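You operate a simulated robot arm through the tools that you are given. There is no shell and no other tool.

The job below is to be done with a simulated robot arm. You get a single attempt, and the scene is never put back.

## Task
Release the held reading, zero the light meter and park it at 0.5 m.
Fine: HOLD once, then ZERO with the flap shut; the flap stays shut.

Only the result counts: the job must be done as asked and must still hold three seconds after the hand-in. Knocking over, shifting, dropping, spilling or breaking anything else fails it.

## Robot
A 7-joint arm with a two-finger parallel gripper, fixed in place. Base frame: the origin is at the foot of the arm, x ahead of it, y to its left, z up; the work surface is at about z = 780. Readings come in mm, degrees, newtons and seconds.
Its first joint turns from -166.0 to 166.0 degrees. Payload 4.4 kg.
Tool frame: the origin (TCP) lies between the finger pads and is the grasp point; the fingertips stand 23 mm ahead of it; z points along the fingers, y is the line along which they close. The gripper opens to 94 mm. The fingers are 38 mm wide and 10 mm thick; the gripper's body (54 by 96 mm) begins 39 mm behind the TCP.
Orientation is that of the tool frame in the base frame, as a unit quaternion [x, y, z, w]. With the fingers straight down and closing along the base's y, the tool's x points along the base's -x, its y along +y and its z along -z.

## Interface
- The arm moves only by the tool drive_tool. Its argument "commands" is a list of rows, each a list of 7 numbers: the shift along the base's x, y, z in m, then the turn, a rotation vector about the base's x, y, z in degrees, then the opening in per cent of the stroke, from 0 (shut) to 100 (fully open). In form: [[tx, ty, tz, wx, wy, wz, grip], ...]. A call has 1 to 20 rows; each row is the pose to reach, as a shift and turn from the pose commanded when the call began. A row lasts 0.2 s, in which the tool goes at most 50 mm and 8.6 degrees; a call with a longer step from one row to the next is refused whole, and so is a gripper value outside its range. A pose out of reach is approached as far as the arm can. The call stops where the force on the tool passes 40 N (or 10 N more than at its start, if that is more) or the arm is blocked; 0.2 s more then pass. The fingers move at their own pace (about 72 mm/s each) and stop on an object; they squeeze with about 20 N. The grip force told is the motor's: it shows also when the fingers shut on nothing. Time passes only in rows, and 0.2 s behind the last, so rows that repeat a pose let the fingers close. It gives the time, the measured TCP pose, the force on the tool (base axes), the opening and the grip force at its end, in the units of the frame above (readings bear some noise), with the torque about the TCP (base axes, N m) and any sound that the robot's microphone picked up, and new pictures: "show" is both (left out), scene, wrist or none.
- Cameras (640 x 400 px; columns grow to the right, rows downward): "scene" is fixed at [400.2, -499.4, 1594.1]; the picture's right is [1.00, 0.08, 0.00], its down [0.06, -0.67, -0.74] and it looks along [-0.06, 0.74, -0.67] (base axes); focal length 312 px, centre (320, 200). "wrist" rides on the gripper at [86, 16, -74] in the tool frame; the picture's right is [-0.18, 0.98, 0.00], its down [-0.58, -0.11, -0.81] and it looks along [-0.79, -0.15, 0.59] (tool axes); focal length 243 px, centre (320, 200). There is no depth. A picture from a camera that has moved, and an enlarged one, comes with that camera's place and axes in the base frame and with its lens.
- zoom(camera, box): a new picture of the part [left, top, right, bottom] of that camera's present view, enlarged. It takes no simulated time.
- job_done(): hands the job in; it is judged then, once.

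Nothing tells you positions but the pictures and the camera data. Unless the task says otherwise, let go and move clear before handing in.

The tools are called after "Call:" as a command line: name --pt "numbers of a row" for each row, then --argument value for the rest, lists and objects as JSON in quotes. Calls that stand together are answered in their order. drive_tool: Moves the arm, as the interface text tells. Its arguments: {"type":"object","properties":{"commands":{"type":"array"},"show":{"type":"string","enum":["both","scene","wrist","none"]}},"required":["commands"]} The other tools are called the same way: zoom (camera, box) takes an enlarged picture of a part of a camera's view; job_done () hands the job in.

At the start:

```text
clock: 0.0
eef_pos: [644.6, 457.5, 1253.4]
ee_rot: [0.0, 1.0, 0.0, 0.0]
wrist_force: [0.6, 0.4, 0.5]
wrist_torque: [0.02, 0.01, 0.02]
opening: 93.8
gripper_force: 0.1
```

scene: 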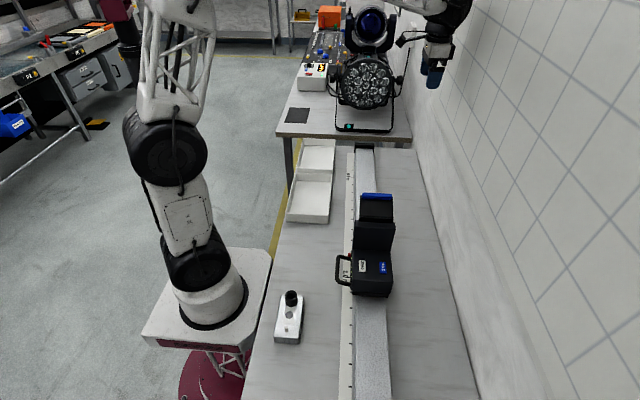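
wrist: 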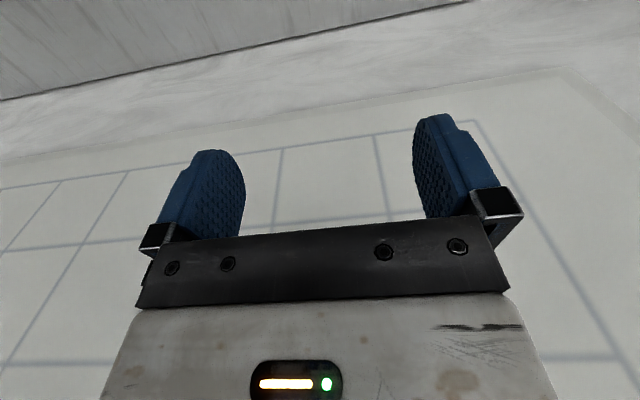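

I see a bench with a rail and scale running away from the camera, a black light meter on the rail, a lamp at the far end, and the arm at upper right. First I'll zoom in on the meter, the scale and the surroundings.

Call:
zoom --camera "scene" --box '[320, 180, 416, 304]'

Call:
zoom --camera "scene" --box '[260, 130, 420, 230]'

Call:
zoom --camera "scene" --box '[260, 280, 420, 400]'

Call:
zoom --camera "scene" --box '[270, 0, 480, 140]'

```text
3.23 times, centred on (368, 242) of scene
camera zoom: at [400.2, -499.4, 1594.1], right [1.0, 0.08, 0.0], down [0.06, -0.67, -0.74], along [-0.06, 0.74, -0.67], focal length 1007 px, centre (165, 64)
```

zoom: 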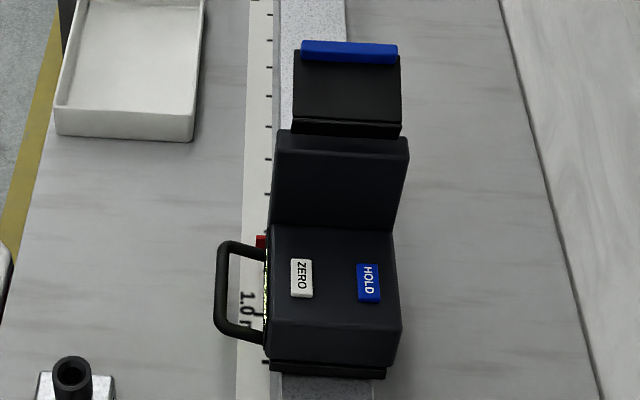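

```text
4.00 times, centred on (340, 180) of scene
camera zoom: at [400.2, -499.4, 1594.1], right [1.0, 0.08, 0.0], down [0.06, -0.67, -0.74], along [-0.06, 0.74, -0.67], focal length 1249 px, centre (240, 280)
```

zoom: 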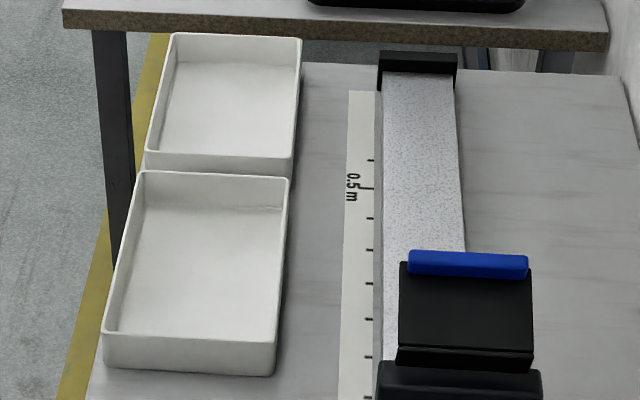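

```text
3.33 times, centred on (340, 340) of scene
camera zoom: at [400.2, -499.4, 1594.1], right [1.0, 0.08, 0.0], down [0.06, -0.67, -0.74], along [-0.06, 0.74, -0.67], focal length 1040 px, centre (253, -267)
```

zoom: 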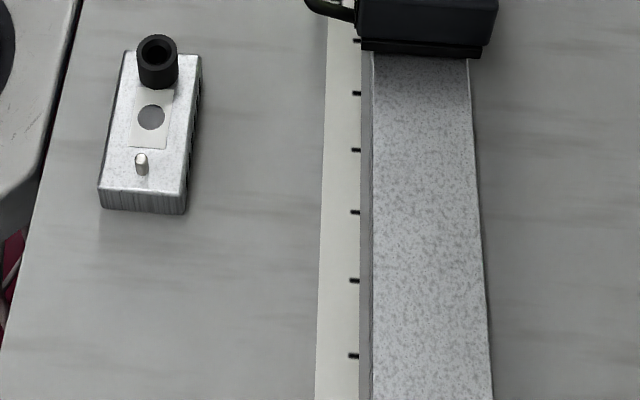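

```text
2.86 times, centred on (375, 70) of scene
camera zoom: at [400.2, -499.4, 1594.1], right [1.0, 0.08, 0.0], down [0.06, -0.67, -0.74], along [-0.06, 0.74, -0.67], focal length 892 px, centre (163, 571)
```

zoom: 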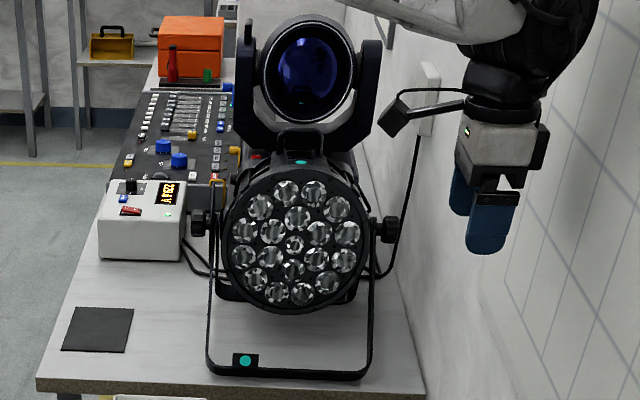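

The meter seems to sit near x≈500, y≈-20..105, with its flap sticking out towards the lamp (+y). The 0.5 m mark is near y≈556 and the reading is about 0.92 m. I'll move the wrist camera to the robot's side of the meter for a closer look.

Call:
drive_tool --pt "-0.035 -0.0286 -0.01 0 0 0 100" --pt "-0.07 -0.057 -0.02 0 0 0 100" --pt "-0.105 -0.086 -0.03 0 0 0 100" --pt "-0.14 -0.114 -0.04 0 0 0 100" --pt "-0.175 -0.143 -0.05 0 0 0 100" --pt "-0.21 -0.171 -0.06 0 0 0 100" --pt "-0.245 -0.2 -0.07 0 0 0 100" --pt "-0.28 -0.228 -0.08 0 0 0 100" --pt "-0.315 -0.257 -0.09 0 0 0 100" --pt "-0.315 -0.257 -0.13 0 0 0 100"

```text
clock: 2.2
eef_pos: [327.0, 200.2, 1123.4]
ee_rot: [0.001, 1.0, 0.0, 0.0]
wrist_force: [0.3, -0.2, -0.4]
wrist_torque: [0.0, 0.0, -0.01]
opening: 93.5
gripper_force: 0.1
camera wrist: at [239.9, 216.0, 1197.1], right [0.18, 0.98, 0.0], down [0.58, -0.11, 0.81], along [0.79, -0.15, -0.59], focal length 243 px, centre (320, 200)
```

scene: 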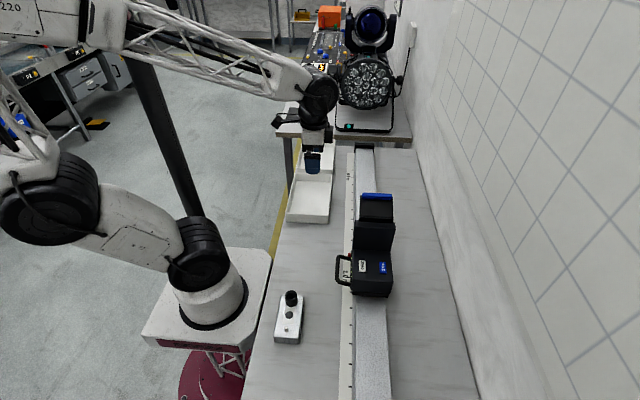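
wrist: 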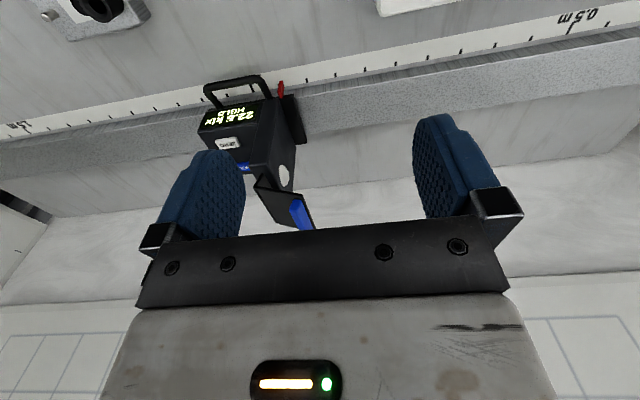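

Call:
zoom --camera "wrist" --box '[190, 60, 330, 240]'

Call:
zoom --camera "wrist" --box '[200, 0, 640, 140]'

```text
2.22 times, centred on (260, 150) of wrist
camera zoom: at [239.9, 216.0, 1197.1], right [0.18, 0.98, 0.0], down [0.58, -0.11, 0.81], along [0.79, -0.15, -0.59], focal length 539 px, centre (453, 311)
```

zoom: 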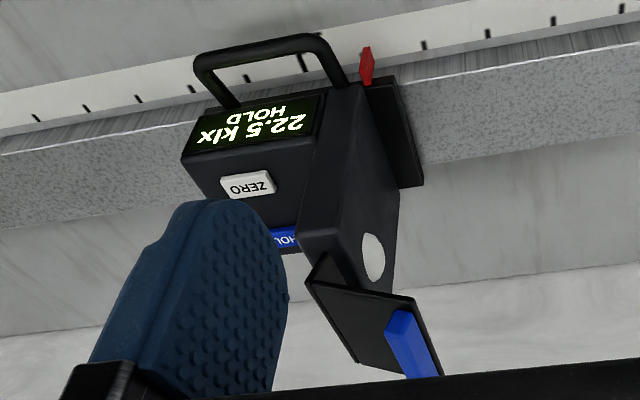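

```text
1.45 times, centred on (420, 70) of wrist
camera zoom: at [239.9, 216.0, 1197.1], right [0.18, 0.98, 0.0], down [0.58, -0.11, 0.81], along [0.79, -0.15, -0.59], focal length 353 px, centre (174, 389)
```

zoom: 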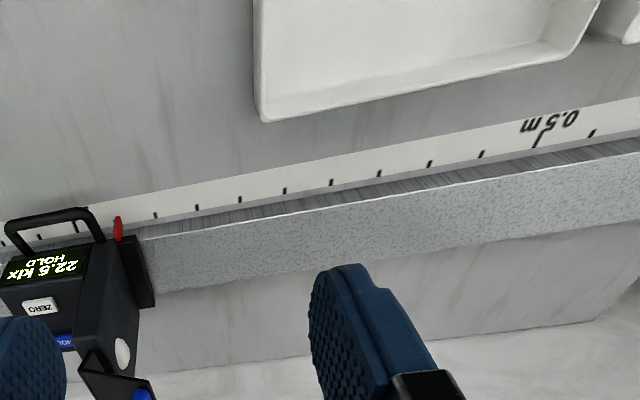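

The wrist picture is upside down. It shows the display reading "22.5 klx HOLD" on the robot-side face, a white sensor disc on the +y face, and a raised flap with a blue tab. I'll move sideways so the fingers don't block the meter.

Call:
drive_tool --pt "-0.02 -0.04 -0.01 0 0 0 100" --pt "-0.03 -0.08 -0.02 0 0 0 100" --pt "-0.04 -0.11 -0.03 0 0 0 100" --show "wrist"

Call:
zoom --camera "wrist" --box '[230, 40, 430, 240]'

```text
clock: 3.0
eef_pos: [289.4, 90.7, 1093.5]
ee_rot: [0.0, 1.0, 0.0, 0.0]
wrist_force: [0.0, -0.1, 0.0]
wrist_torque: [-0.02, 0.01, 0.03]
opening: 93.9
gripper_force: 0.2
camera wrist: at [203.3, 107.2, 1167.5], right [0.18, 0.98, 0.0], down [0.58, -0.11, 0.81], along [0.79, -0.15, -0.59], focal length 243 px, centre (320, 200)
```

wrist: 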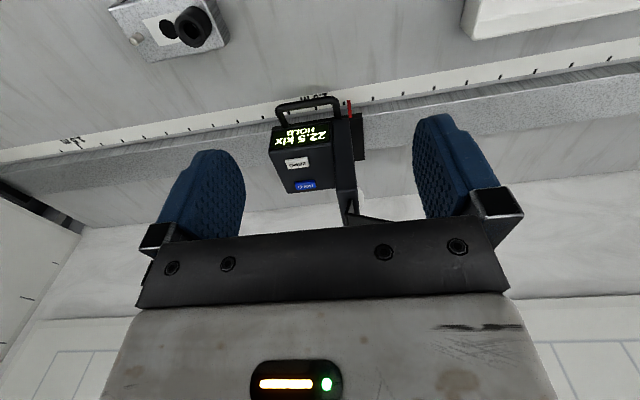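

```text
2.00 times, centred on (330, 140) of wrist
camera zoom: at [203.3, 107.2, 1167.5], right [0.18, 0.98, 0.0], down [0.58, -0.11, 0.81], along [0.79, -0.15, -0.59], focal length 485 px, centre (300, 320)
```

zoom: 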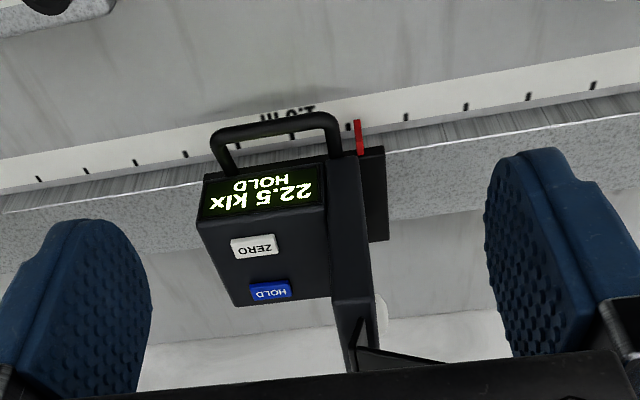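

The meter is now clear. It has a low body with ZERO at about (475, 20) and HOLD at about (533, 20), both near z≈887. A head wall at y≈80–105 rises to z≈975 with the sensor on its +y face, and the flap stands open above that with its tip near (505, 144, 1035). I'll look from the lamp side to confirm the flap and hinge before touching anything.

Call:
drive_tool --pt "0.0182 0.0227 0.003 0 0 -8.18 100" --pt "0.0364 0.0454 0.006 0 0 -16.36 100" --pt "0.0546 0.0681 0.009 0 0 -24.54 100" --pt "0.0728 0.0908 0.012 0 0 -32.72 100" --pt "0.091 0.1135 0.015 0 0 -40.9 100" --pt "0.1092 0.1362 0.018 0 0 -49.08 100" --pt "0.1274 0.1589 0.02 0 0 -57.26 100" --pt "0.1456 0.1816 0.02 0 0 -65.44 100" --pt "0.1638 0.2043 0.02 0 0 -73.62 100" --pt "0.182 0.227 0.02 0 0 -81.8 100" --pt "0.2 0.25 0.02 0 0 -90 100" --pt "0.2 0.25 -0.02 0 0 -90 100"

Call:
zoom --camera "wrist" --box '[230, 40, 430, 240]'

```text
clock: 5.6
eef_pos: [490.2, 344.3, 1072.2]
ee_rot: [0.708, 0.707, 0.0, 0.0]
wrist_force: [-0.2, -0.6, 0.0]
wrist_torque: [0.01, -0.02, -0.01]
opening: 94.0
gripper_force: 0.0
camera wrist: at [507.3, 429.3, 1146.6], right [0.98, -0.19, 0.0], down [-0.11, -0.58, 0.81], along [-0.15, -0.79, -0.59], focal length 243 px, centre (320, 200)
```

scene: 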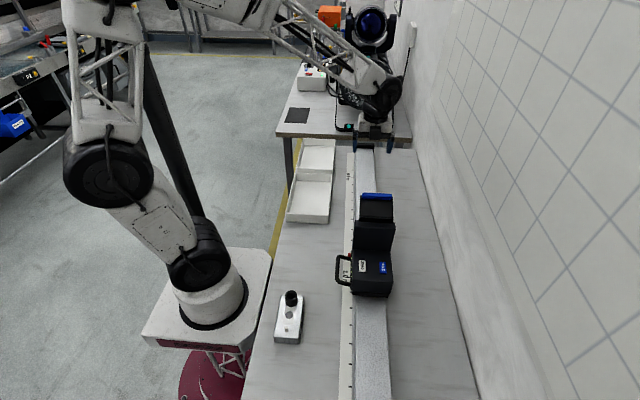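
wrist: 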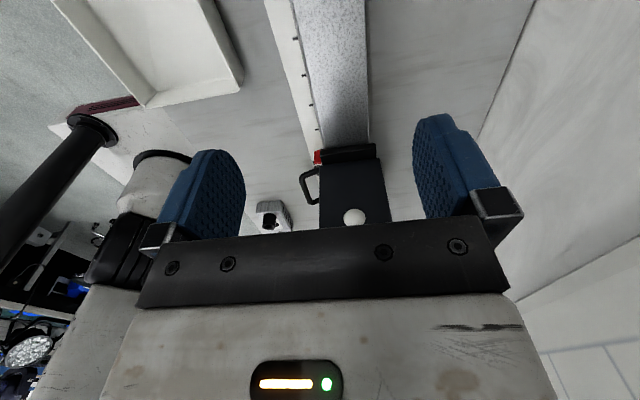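

```text
2.00 times, centred on (330, 140) of wrist
camera zoom: at [507.3, 429.3, 1146.6], right [0.98, -0.19, 0.0], down [-0.11, -0.58, 0.81], along [-0.15, -0.79, -0.59], focal length 485 px, centre (300, 320)
```

zoom: 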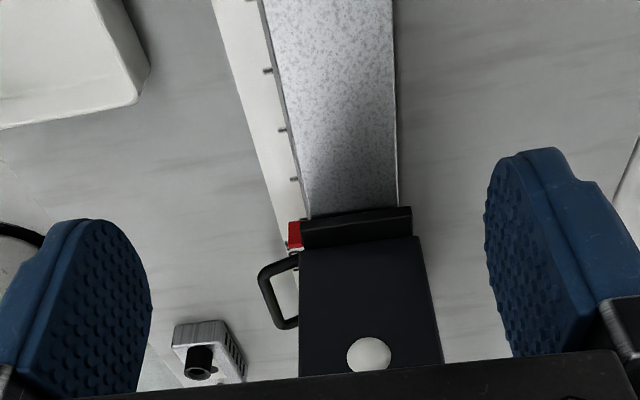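

The sensor dome is on the +y face as expected, but the gripper hides the flap. I'll raise the tool to see it.

Call:
drive_tool --pt "0 0 0.05 0 0 0 100" --pt "0 0 0.1 0 0 0 100" --pt "0 0 0.15 0 0 0 100" --show "wrist"

Call:
zoom --camera "wrist" --box '[260, 100, 400, 240]'

```text
clock: 6.4
eef_pos: [490.4, 342.8, 1224.1]
ee_rot: [0.708, 0.706, -0.001, 0.0]
wrist_force: [-0.1, 0.5, -0.3]
wrist_torque: [0.0, 0.02, 0.02]
opening: 94.0
gripper_force: 0.2
camera wrist: at [506.4, 429.4, 1299.0], right [0.98, -0.18, 0.0], down [-0.11, -0.58, 0.81], along [-0.15, -0.79, -0.59], focal length 243 px, centre (320, 200)
```

wrist: 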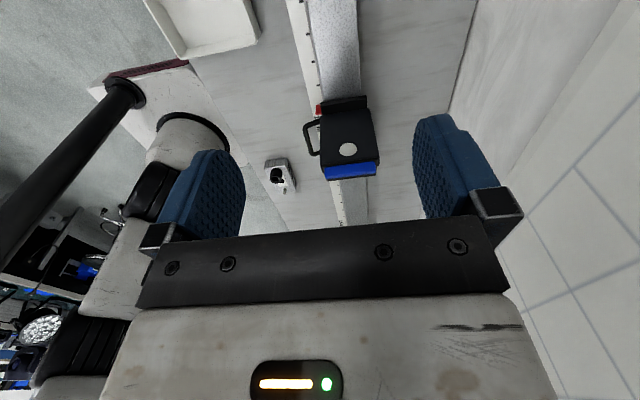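

```text
2.86 times, centred on (330, 170) of wrist
camera zoom: at [506.4, 429.4, 1299.0], right [0.98, -0.18, 0.0], down [-0.11, -0.58, 0.81], along [-0.15, -0.79, -0.59], focal length 693 px, centre (291, 286)
```

zoom: 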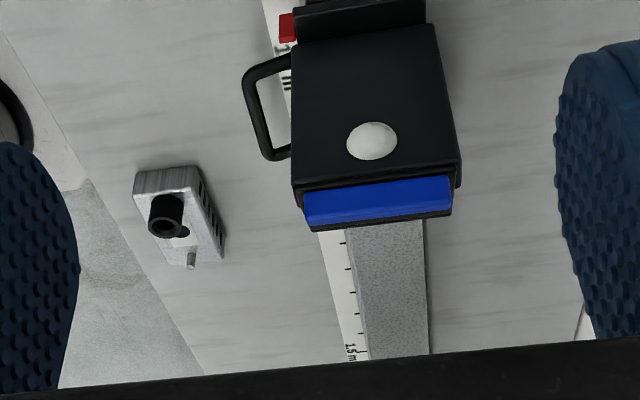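

All three views put the flap's blue lip at about (460–543, 144, 1034) and its hinge along the top of the head wall at about (y 105, z 982). To shut it I'll push its back face over towards +y and down. I'll turn the tool back, close the fingers and hover behind the flap.

Call:
drive_tool --pt "0.001 -0.021 0 0 0 8.18 50" --pt "0.002 -0.043 0 0 0 16.36 0" --pt "0.003 -0.064 0 0 0 24.54 0" --pt "0.004 -0.085 0 0 0 32.72 0" --pt "0.005 -0.107 0 0 0 40.9 0" --pt "0.006 -0.128 0 0 0 49.08 0" --pt "0.007 -0.15 0 0 0 57.26 0" --pt "0.008 -0.171 0 0 0 65.44 0" --pt "0.009 -0.192 0 0 0 73.62 0" --pt "0.011 -0.214 0 0 0 81.8 0" --pt "0.012 -0.235 0 0 0 90 0" --pt "0.012 -0.235 -0.04 0 0 90 0" --pt "0.012 -0.235 -0.08 0 0 90 0" --pt "0.012 -0.235 -0.12 0 0 90 0"

Call:
zoom --camera "scene" --box '[310, 130, 430, 310]'

```text
clock: 9.4
eef_pos: [501.5, 106.9, 1104.2]
ee_rot: [0.0, 1.0, 0.0, 0.001]
wrist_force: [-0.7, -0.1, -0.7]
wrist_torque: [-0.02, -0.02, 0.01]
opening: 0.0
gripper_force: 20.1
camera wrist: at [414.8, 122.7, 1179.0], right [0.18, 0.98, 0.0], down [0.58, -0.11, 0.81], along [0.79, -0.15, -0.59], focal length 243 px, centre (320, 200)
```

scene: 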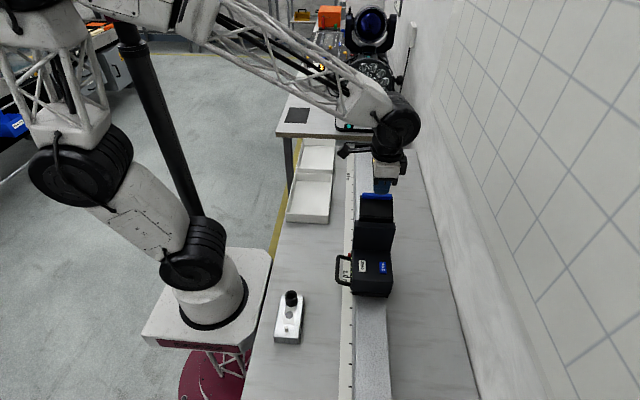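
wrist: 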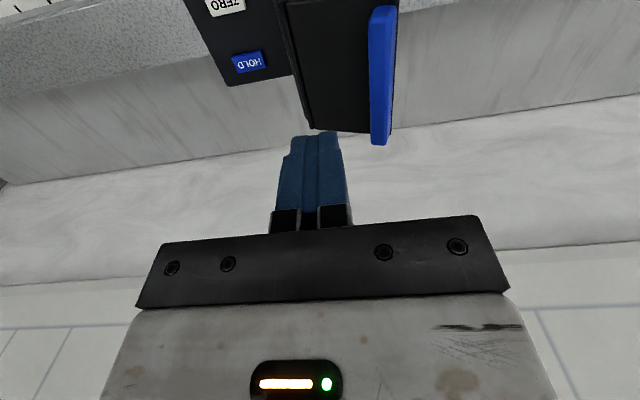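

```text
2.22 times, centred on (370, 220) of scene
camera zoom: at [400.2, -499.4, 1594.1], right [1.0, 0.08, 0.0], down [0.06, -0.67, -0.74], along [-0.06, 0.74, -0.67], focal length 694 px, centre (209, 156)
```

zoom: 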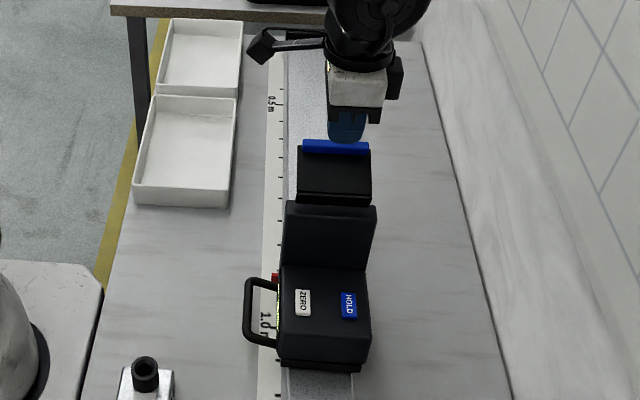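

The tool is hovering above and just behind the flap's lip. I'll check the spacing closely before descending.

Call:
zoom --camera "wrist" --box '[180, 0, 440, 160]'

Call:
zoom --camera "scene" --box '[340, 150, 410, 250]'

```text
2.46 times, centred on (310, 80) of wrist
camera zoom: at [414.8, 122.7, 1179.0], right [0.18, 0.98, 0.0], down [0.58, -0.11, 0.81], along [0.79, -0.15, -0.59], focal length 597 px, centre (345, 495)
```

zoom: 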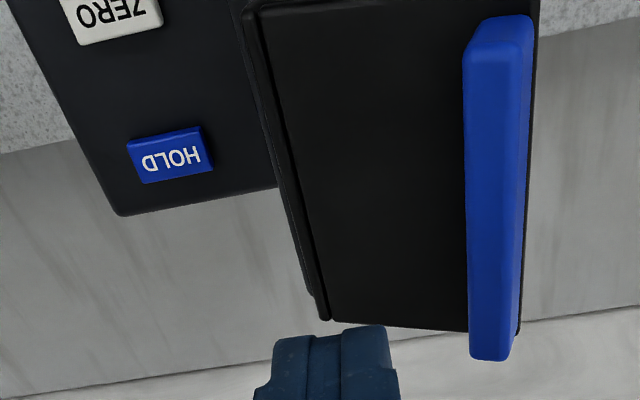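

```text
4.00 times, centred on (375, 200) of scene
camera zoom: at [400.2, -499.4, 1594.1], right [1.0, 0.08, 0.0], down [0.06, -0.67, -0.74], along [-0.06, 0.74, -0.67], focal length 1249 px, centre (100, 200)
```

zoom: 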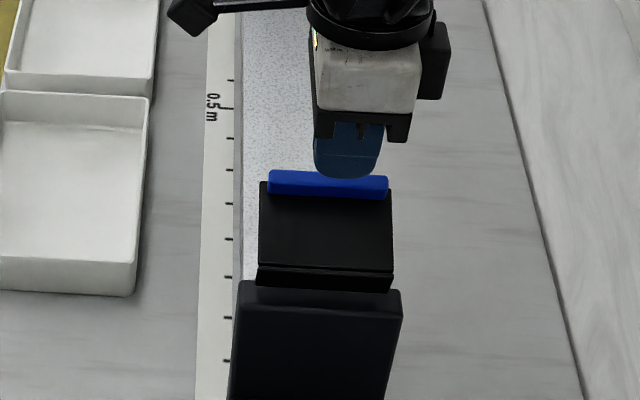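

The lip is a ridge standing on the outer face at the flap's end, at about (y 143, z 1038). The flap itself points about 25° upward from its hinge near (100, 985). I'll come down on the lip with the closed fingertips and start following its arc.

Call:
drive_tool --pt "0 0.034 -0.02 0 0 0 0" --pt "0 0.034 -0.036 0 0 0 0" --pt "0 0.034 -0.042 0 0 0 0" --pt "0 0.034 -0.046 0 0 0 0" --pt "0 0.0395 -0.05 0 0 0 0" --pt "0 0.0452 -0.055 0 0 0 0" --pt "0 0.0485 -0.0595 0 0 0 0" --pt "0 0.0515 -0.0645 0 0 0 0"

Call:
zoom --camera "scene" --box '[340, 150, 410, 250]'

Call:
zoom --camera "wrist" --box '[180, 0, 440, 160]'

```text
clock: 11.2
eef_pos: [503.5, 157.3, 1040.0]
ee_rot: [0.0, 1.0, 0.001, 0.0]
wrist_force: [0.0, -0.2, 0.3]
wrist_torque: [0.01, 0.03, 0.02]
opening: 0.2
gripper_force: 19.7
camera wrist: at [416.9, 173.4, 1113.8], right [0.19, 0.98, 0.0], down [0.58, -0.11, 0.81], along [0.79, -0.15, -0.59], focal length 243 px, centre (320, 200)
```

scene: 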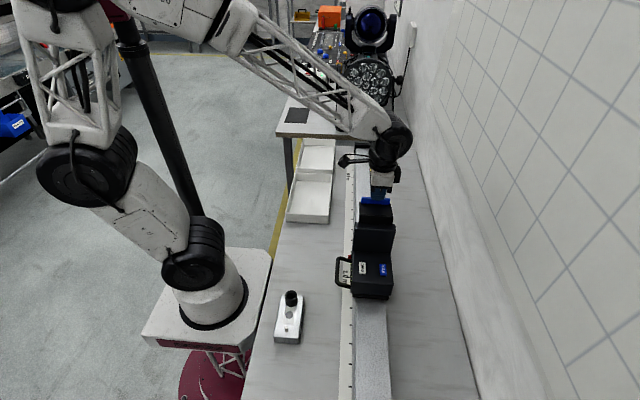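
wrist: 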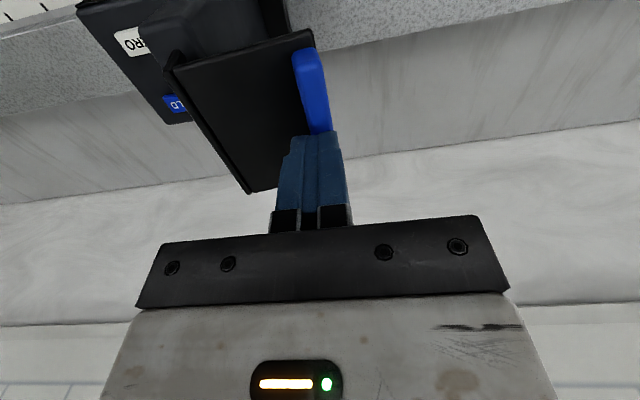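

```text
4.00 times, centred on (375, 200) of scene
camera zoom: at [400.2, -499.4, 1594.1], right [1.0, 0.08, 0.0], down [0.06, -0.67, -0.74], along [-0.06, 0.74, -0.67], focal length 1249 px, centre (100, 200)
```

zoom: 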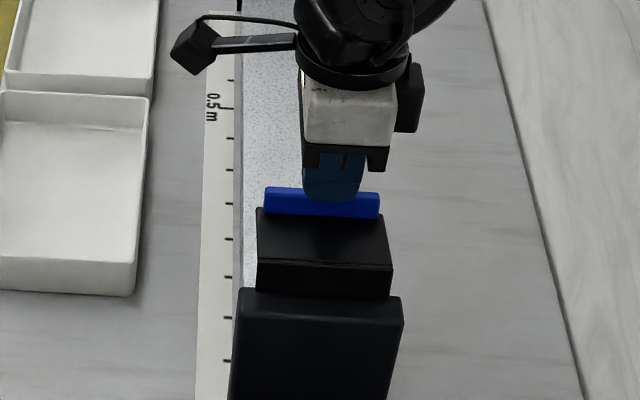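

```text
2.46 times, centred on (310, 80) of wrist
camera zoom: at [416.9, 173.4, 1113.8], right [0.19, 0.98, 0.0], down [0.58, -0.11, 0.81], along [0.79, -0.15, -0.59], focal length 597 px, centre (345, 495)
```

zoom: 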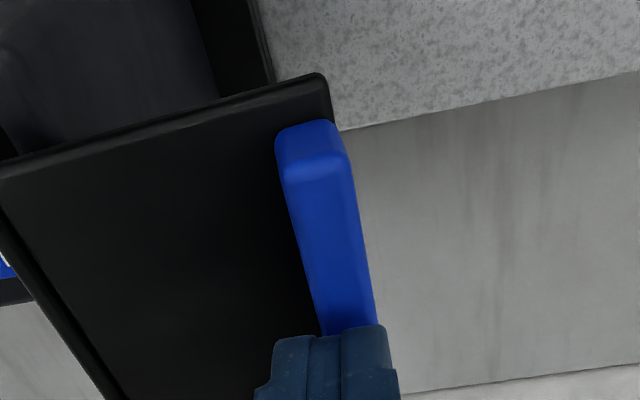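

The flap follows with almost no force and stays where it's pushed. I'll continue along the arc, tilting the tool so the fingertips keep facing the lip.

Call:
drive_tool --pt "0 0.007 -0.008 -8 0 0 0" --pt "0 0.012 -0.017 -15 0 0 0" --pt "0 0.0164 -0.026 -22.5 0 0 0" --pt "0 0.0195 -0.036 -30 0 0 0" --pt "0 0.021 -0.046 -37.5 0 0 0" --pt "0 0.021 -0.056 -45 0 0 0"

Call:
zoom --camera "scene" --box '[340, 150, 410, 250]'

Call:
zoom --camera "wrist" --box '[180, 0, 440, 160]'

```text
clock: 12.6
eef_pos: [502.8, 180.0, 983.8]
ee_rot: [0.001, 0.924, -0.383, 0.001]
wrist_force: [-0.1, -0.2, 0.3]
wrist_torque: [-0.02, -0.01, -0.01]
opening: 0.0
gripper_force: 20.0
camera wrist: at [416.3, 243.5, 1024.8], right [0.19, 0.69, -0.7], down [0.58, 0.49, 0.65], along [0.79, -0.52, -0.31], focal length 243 px, centre (320, 200)
```

scene: 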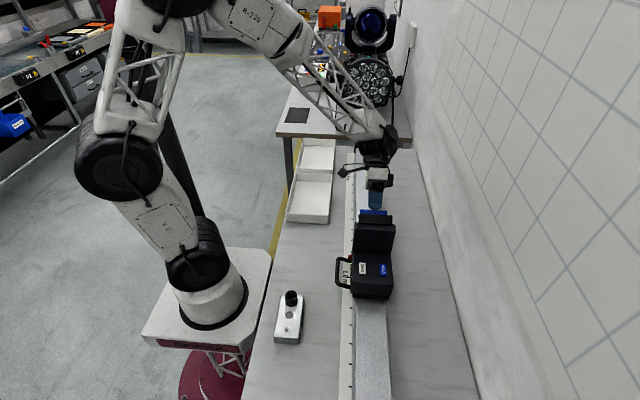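
wrist: 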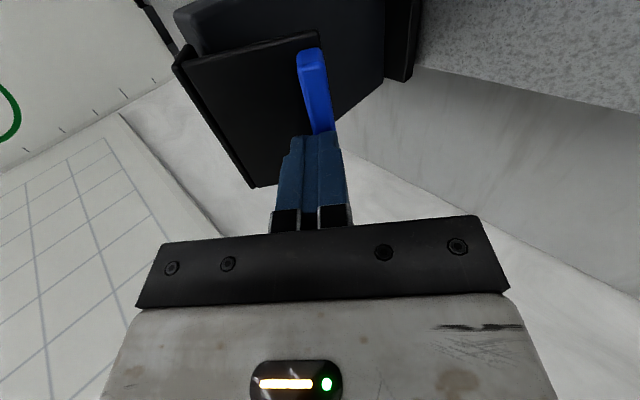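

```text
4.00 times, centred on (375, 200) of scene
camera zoom: at [400.2, -499.4, 1594.1], right [1.0, 0.08, 0.0], down [0.06, -0.67, -0.74], along [-0.06, 0.74, -0.67], focal length 1249 px, centre (100, 200)
```

zoom: 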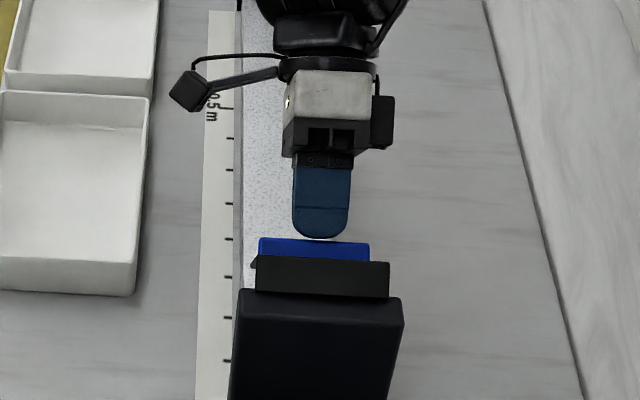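

```text
2.46 times, centred on (310, 80) of wrist
camera zoom: at [416.3, 243.5, 1024.8], right [0.19, 0.69, -0.7], down [0.58, 0.49, 0.65], along [0.79, -0.52, -0.31], focal length 597 px, centre (345, 495)
```

zoom: 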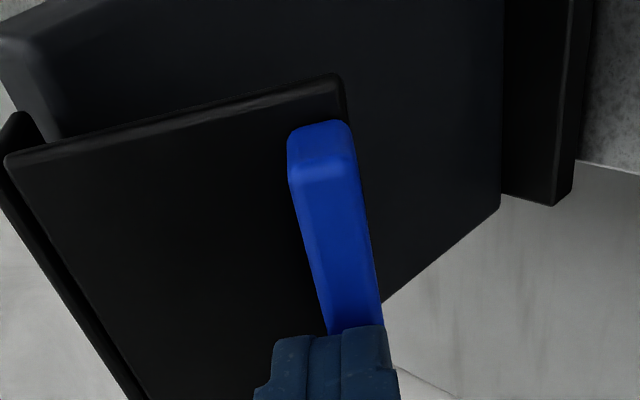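

The flap is about half shut and tracking well. I'll continue towards fully closed.

Call:
drive_tool --pt "0 -0.0015 -0.009 -4 0 0 0" --pt "0 -0.0046 -0.018 -8 0 0 0" --pt "0 -0.008 -0.0276 -15 0 0 0" --pt "0 -0.0122 -0.035 -20 0 0 0" --pt "0 -0.018 -0.041 -23 0 0 0" --pt "0 -0.0254 -0.047 -25 0 0 0"

Call:
zoom --camera "scene" --box '[340, 150, 410, 250]'

Call:
zoom --camera "wrist" --box '[180, 0, 440, 160]'

```text
clock: 14.0
eef_pos: [501.2, 154.0, 938.0]
ee_rot: [0.001, 0.819, -0.574, 0.001]
wrist_force: [0.9, 2.9, 6.1]
wrist_torque: [-0.12, 0.09, -0.01]
opening: 0.1
gripper_force: 20.1
camera wrist: at [415.6, 228.0, 947.1], right [0.19, 0.34, -0.92], down [0.58, 0.72, 0.38], along [0.79, -0.61, -0.06], focal length 243 px, centre (320, 200)
```

scene: 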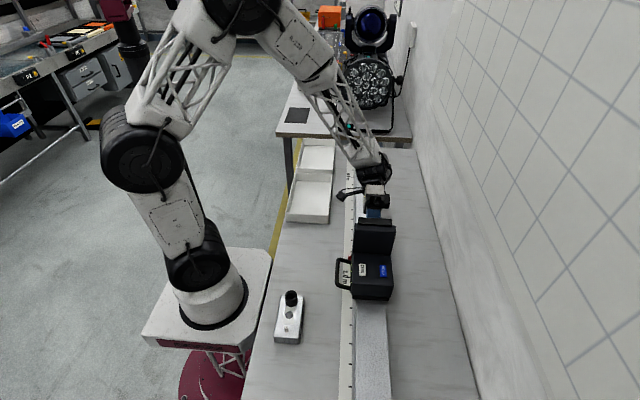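
wrist: 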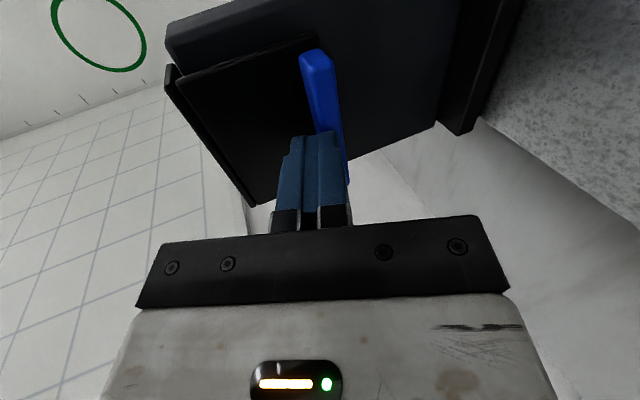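

```text
4.00 times, centred on (375, 200) of scene
camera zoom: at [400.2, -499.4, 1594.1], right [1.0, 0.08, 0.0], down [0.06, -0.67, -0.74], along [-0.06, 0.74, -0.67], focal length 1249 px, centre (100, 200)
```

zoom: 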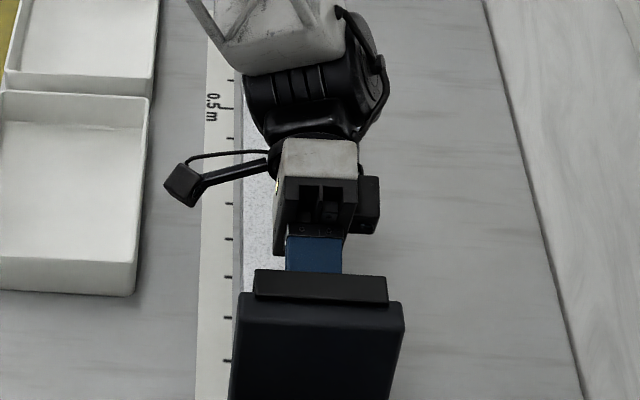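

```text
2.46 times, centred on (310, 80) of wrist
camera zoom: at [415.6, 228.0, 947.1], right [0.19, 0.34, -0.92], down [0.58, 0.72, 0.38], along [0.79, -0.61, -0.06], focal length 597 px, centre (345, 495)
```

zoom: 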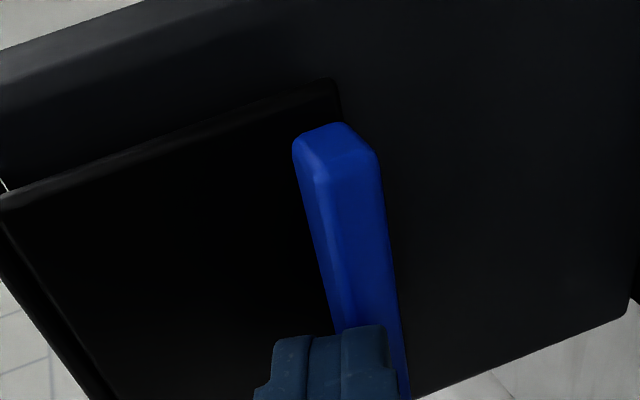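

The fingertip now sits on the hinge side of the lip with light contact force. I'll lift slightly and press straight towards −y to seat the flap.

Call:
drive_tool --pt "0 0 0.004 0 0 0 0" --pt "0 -0.002 0.005 0 0 0 0" --pt "0 -0.004 0.005 0 0 0 0" --pt "0 -0.006 0.005 0 0 0 0" --show "wrist"

Call:
zoom --camera "wrist" --box '[180, 0, 440, 160]'

```text
clock: 15.0
eef_pos: [501.9, 147.1, 940.9]
ee_rot: [0.001, 0.819, -0.574, 0.0]
wrist_force: [-3.2, 3.2, 1.6]
wrist_torque: [0.02, 0.07, -0.04]
opening: 0.0
gripper_force: 20.2
camera wrist: at [415.9, 222.2, 951.0], right [0.18, 0.34, -0.92], down [0.58, 0.72, 0.38], along [0.79, -0.61, -0.06], focal length 243 px, centre (320, 200)
```

wrist: 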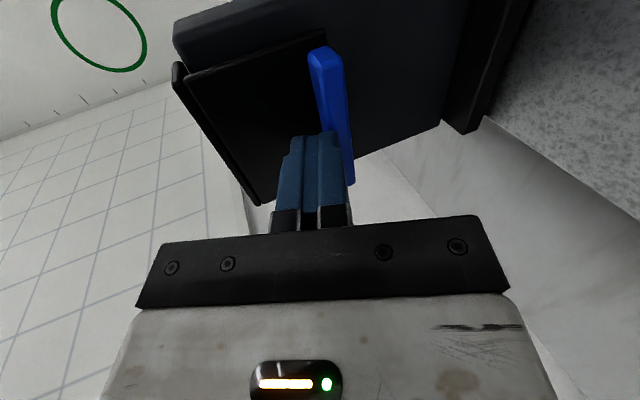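

```text
2.46 times, centred on (310, 80) of wrist
camera zoom: at [415.9, 222.2, 951.0], right [0.18, 0.34, -0.92], down [0.58, 0.72, 0.38], along [0.79, -0.61, -0.06], focal length 597 px, centre (345, 495)
```

zoom: 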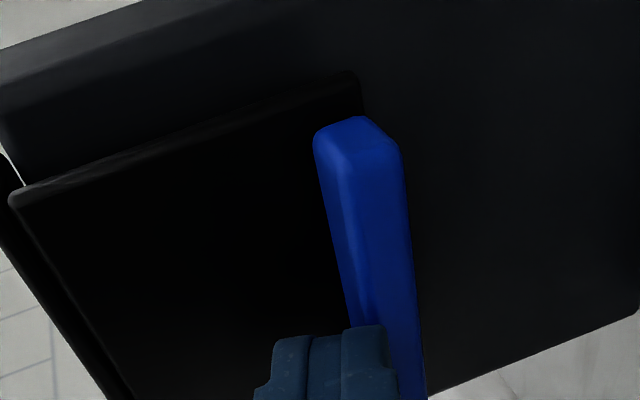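

Call:
drive_tool --pt "0 -0.002 0 0 0 0 0" --pt "0 -0.004 0 0 0 0 0" --pt "0 -0.006 0 0 0 0 0"

Call:
zoom --camera "wrist" --box '[180, 0, 440, 160]'

Call:
zoom --camera "scene" --box '[320, 180, 416, 304]'

```text
clock: 15.8
eef_pos: [501.7, 140.3, 940.2]
ee_rot: [0.0, 0.819, -0.574, 0.0]
wrist_force: [1.8, 3.4, 3.6]
wrist_torque: [-0.02, -0.03, 0.05]
opening: 0.0
gripper_force: 20.2
camera wrist: at [416.3, 215.9, 950.6], right [0.18, 0.34, -0.92], down [0.58, 0.72, 0.38], along [0.79, -0.61, -0.06], focal length 243 px, centre (320, 200)
```

scene: 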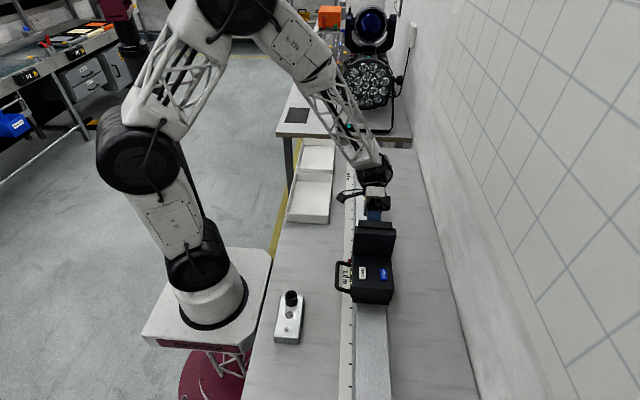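
wrist: 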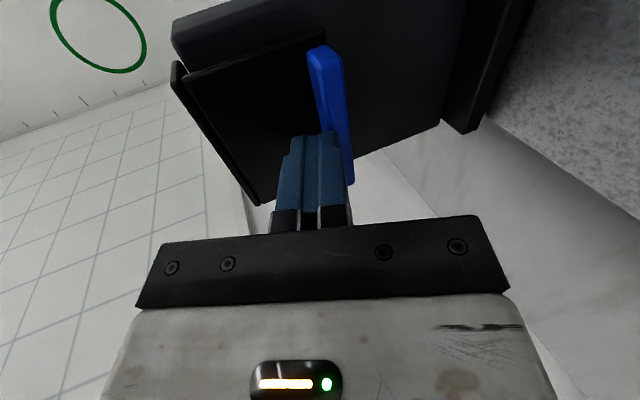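

```text
2.46 times, centred on (310, 80) of wrist
camera zoom: at [416.3, 215.9, 950.6], right [0.18, 0.34, -0.92], down [0.58, 0.72, 0.38], along [0.79, -0.61, -0.06], focal length 597 px, centre (345, 495)
```

zoom: 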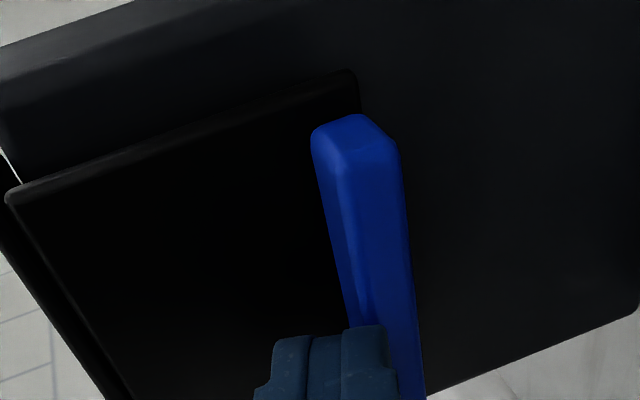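

```text
3.23 times, centred on (368, 242) of scene
camera zoom: at [400.2, -499.4, 1594.1], right [1.0, 0.08, 0.0], down [0.06, -0.67, -0.74], along [-0.06, 0.74, -0.67], focal length 1007 px, centre (165, 64)
```

zoom: 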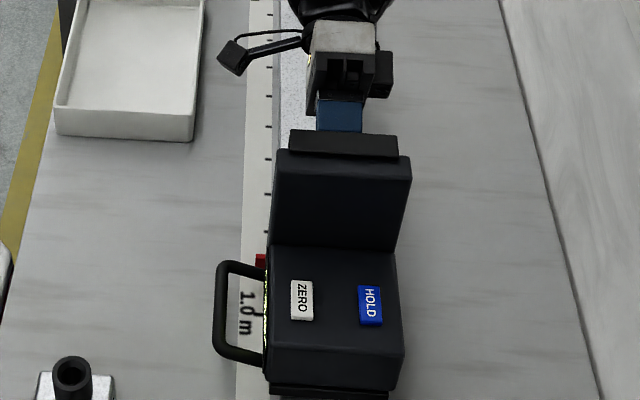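

The carriage itself slid back a little, about 20 mm, under roughly 3.5 N while the flap kept its position on the head, so the flap is against its stop. I'll back away and check from the side.

Call:
drive_tool --pt "0 0.03 0.01 0 0 0 0" --pt "0 0.06 0.03 5 0 0 0" --pt "0 0.07 0.07 13 0 0 0" --pt "0 0.07 0.11 21 0 0 0" --pt "-0.02 0.06 0.15 29 0 0 0" --pt "-0.05 0.05 0.18 37 0 0 0" --pt "-0.09 0.04 0.19 45 0 0 0" --pt "-0.13 0.02 0.19 53 0 0 0" --pt "-0.17 0.0 0.18 61 0 0 0" --pt "-0.2 -0.02 0.16 69 0 0 0" --pt "-0.21 -0.04 0.15 70 0 0 0" --pt "-0.21 -0.06 0.14 70 0 0 0"

Call:
zoom --camera "wrist" --box '[200, 40, 440, 240]'

Call:
zoom --camera "scene" --box '[320, 180, 416, 304]'

```text
clock: 18.4
eef_pos: [293.2, 80.7, 1080.5]
ee_rot: [0.0, 1.0, 0.0, 0.0]
wrist_force: [0.5, 0.2, -0.4]
wrist_torque: [0.0, -0.03, 0.04]
opening: 0.0
gripper_force: 19.8
camera wrist: at [206.6, 96.9, 1154.6], right [0.18, 0.98, 0.0], down [0.58, -0.11, 0.81], along [0.79, -0.15, -0.59], focal length 243 px, centre (320, 200)
```

scene: 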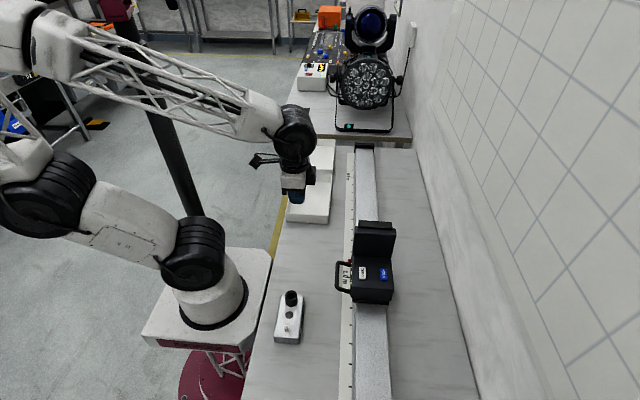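
wrist: 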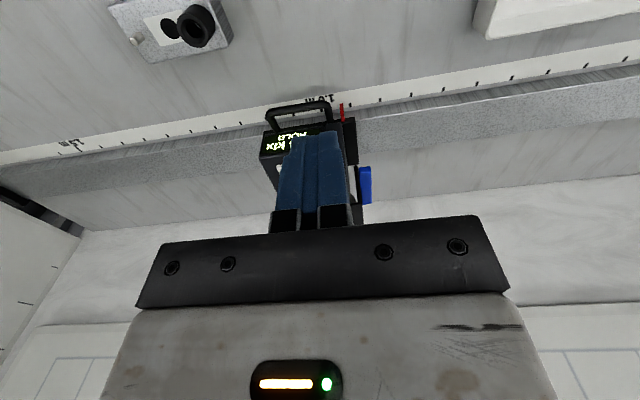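

```text
2.00 times, centred on (320, 140) of wrist
camera zoom: at [206.6, 96.9, 1154.6], right [0.18, 0.98, 0.0], down [0.58, -0.11, 0.81], along [0.79, -0.15, -0.59], focal length 485 px, centre (320, 320)
```

zoom: 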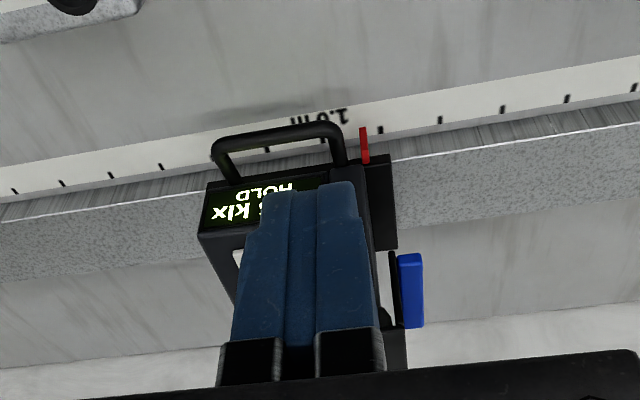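

```text
3.23 times, centred on (368, 242) of scene
camera zoom: at [400.2, -499.4, 1594.1], right [1.0, 0.08, 0.0], down [0.06, -0.67, -0.74], along [-0.06, 0.74, -0.67], focal length 1007 px, centre (165, 64)
```

zoom: 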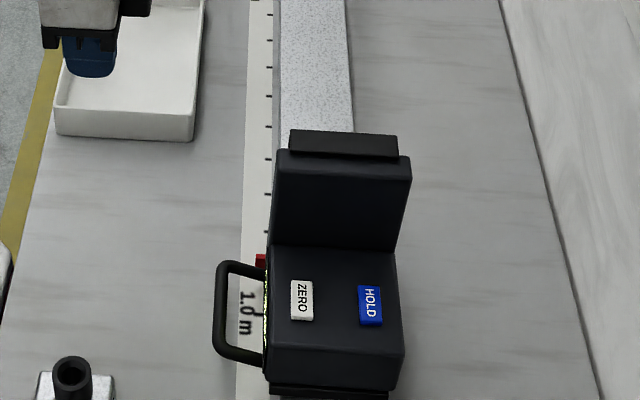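

The flap now hangs vertically in front of the head. I'll open the fingers to get an unobstructed look at whether it's fully shut.

Call:
drive_tool --pt "0 0.02 0.03 0 0 0 100" --pt "0 0.04 0.06 0 0 0 100" --pt "0 0.06 0.06 0 0 0 100" --show "wrist"

Call:
zoom --camera "wrist" --box '[240, 60, 400, 220]'

```text
clock: 19.2
eef_pos: [290.5, 140.2, 1140.0]
ee_rot: [0.0, 1.0, 0.0, 0.001]
wrist_force: [0.0, 0.4, -0.2]
wrist_torque: [0.01, 0.03, 0.04]
opening: 93.9
gripper_force: 0.0
camera wrist: at [204.9, 156.3, 1213.5], right [0.19, 0.98, 0.0], down [0.58, -0.11, 0.81], along [0.79, -0.15, -0.59], focal length 243 px, centre (320, 200)
```

wrist: 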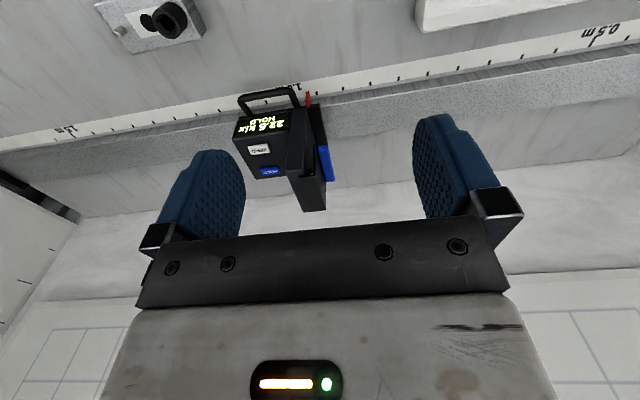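

```text
2.50 times, centred on (320, 140) of wrist
camera zoom: at [204.9, 156.3, 1213.5], right [0.19, 0.98, 0.0], down [0.58, -0.11, 0.81], along [0.79, -0.15, -0.59], focal length 606 px, centre (320, 350)
```

zoom: 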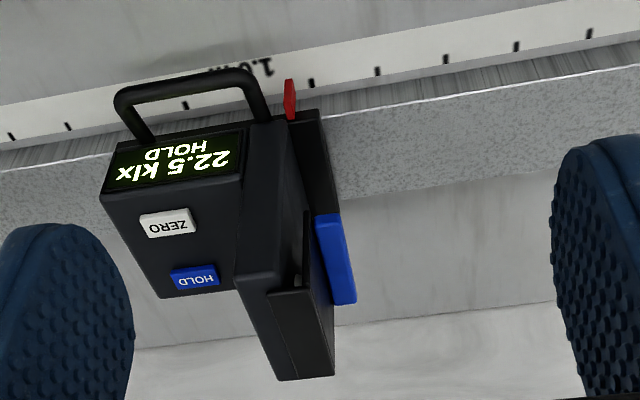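

The flap hangs straight and parallel to the head, so it is shut. With the carriage slightly moved, HOLD is at about (531, -3) and ZERO at about (473, -2.5), with their tops near z≈887. Next I'll hover the closed fingertips over HOLD.

Call:
drive_tool --pt "0.034 -0.021 0 0 0 0 50" --pt "0.068 -0.042 0 0 0 0 0" --pt "0.102 -0.063 0 0 0 0 0" --pt "0.137 -0.084 0 0 0 0 0" --pt "0.171 -0.105 0 0 0 0 0" --pt "0.205 -0.126 0 0 0 0 0" --pt "0.2394 -0.1466 0 0 0 0 0" --pt "0.2394 -0.1466 -0.04 0 0 0 0" --pt "0.2394 -0.1466 -0.08 0 0 0 0" --pt "0.2394 -0.1466 -0.12 0 0 0 0" --pt "0.2394 -0.1466 -0.16 0 0 0 0" --pt "0.2394 -0.1466 -0.19 0 0 0 0" --pt "0.2394 -0.1466 -0.2 0 0 0 0"

Call:
zoom --camera "scene" --box '[320, 180, 416, 304]'

Call:
zoom --camera "wrist" --box '[180, 0, 440, 160]'

```text
clock: 22.0
eef_pos: [530.7, -6.2, 940.9]
ee_rot: [0.0, 1.0, 0.001, 0.0]
wrist_force: [-0.3, 0.4, -0.4]
wrist_torque: [0.02, -0.07, 0.02]
opening: 0.0
gripper_force: 19.6
camera wrist: at [445.1, 10.1, 1015.2], right [0.18, 0.98, 0.0], down [0.58, -0.11, 0.81], along [0.79, -0.15, -0.59], focal length 243 px, centre (320, 200)
```

scene: 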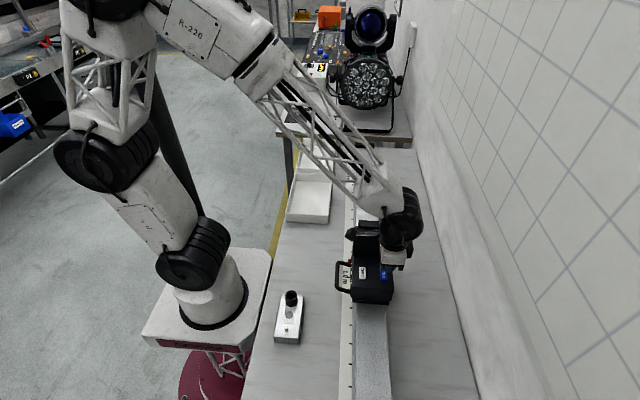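
wrist: 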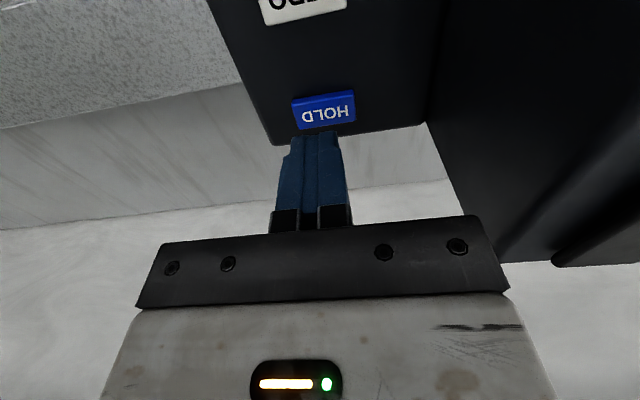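

```text
3.23 times, centred on (368, 242) of scene
camera zoom: at [400.2, -499.4, 1594.1], right [1.0, 0.08, 0.0], down [0.06, -0.67, -0.74], along [-0.06, 0.74, -0.67], focal length 1007 px, centre (165, 64)
```

zoom: 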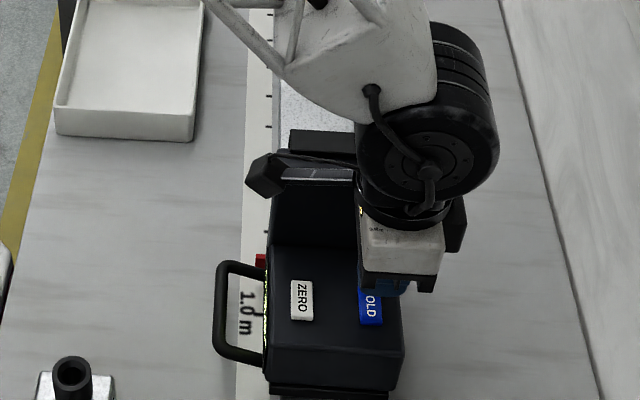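

```text
2.46 times, centred on (310, 80) of wrist
camera zoom: at [445.1, 10.1, 1015.2], right [0.18, 0.98, 0.0], down [0.58, -0.11, 0.81], along [0.79, -0.15, -0.59], focal length 597 px, centre (345, 495)
```

zoom: 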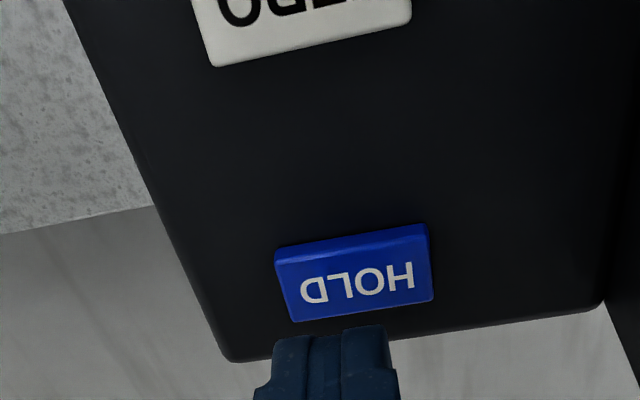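

The fingertips are directly over HOLD. I'll descend gently in small steps and watch the force.

Call:
drive_tool --pt "0 0.002 -0.01 0 0 0 0" --pt "0 0.002 -0.02 0 0 0 0" --pt "0 0.002 -0.026 0 0 0 0" --pt "0 0.002 -0.028 0 0 0 0" --show "none"

Call:
drive_tool --pt "0 0 -0.001 0 0 0 0" --pt "0 0 -0.002 0 0 0 0" --show "wrist"

```text
clock: 23.0
eef_pos: [529.9, -3.3, 913.1]
ee_rot: [0.001, 1.0, 0.001, 0.001]
wrist_force: [-0.4, 1.6, 2.5]
wrist_torque: [0.05, 0.02, -0.01]
opening: 0.0
gripper_force: 20.0
heard: click
```

```text
clock: 23.6
eef_pos: [532.4, -3.4, 912.5]
ee_rot: [0.001, 1.0, 0.0, 0.0]
wrist_force: [-3.0, 1.8, 6.5]
wrist_torque: [0.02, 0.09, 0.0]
opening: 0.0
gripper_force: 20.5
camera wrist: at [445.4, 12.5, 985.4], right [0.18, 0.98, 0.0], down [0.58, -0.11, 0.81], along [0.79, -0.15, -0.59], focal length 243 px, centre (320, 200)
```

wrist: 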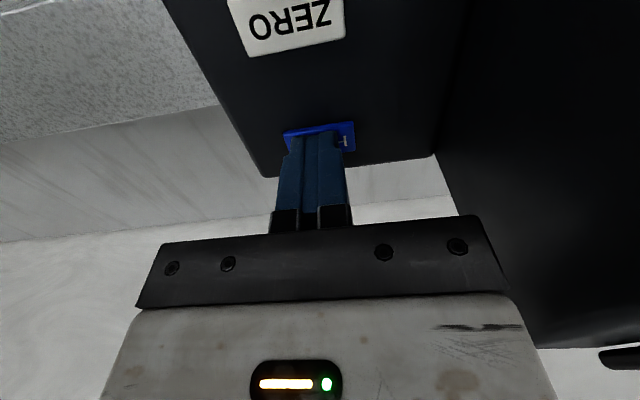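

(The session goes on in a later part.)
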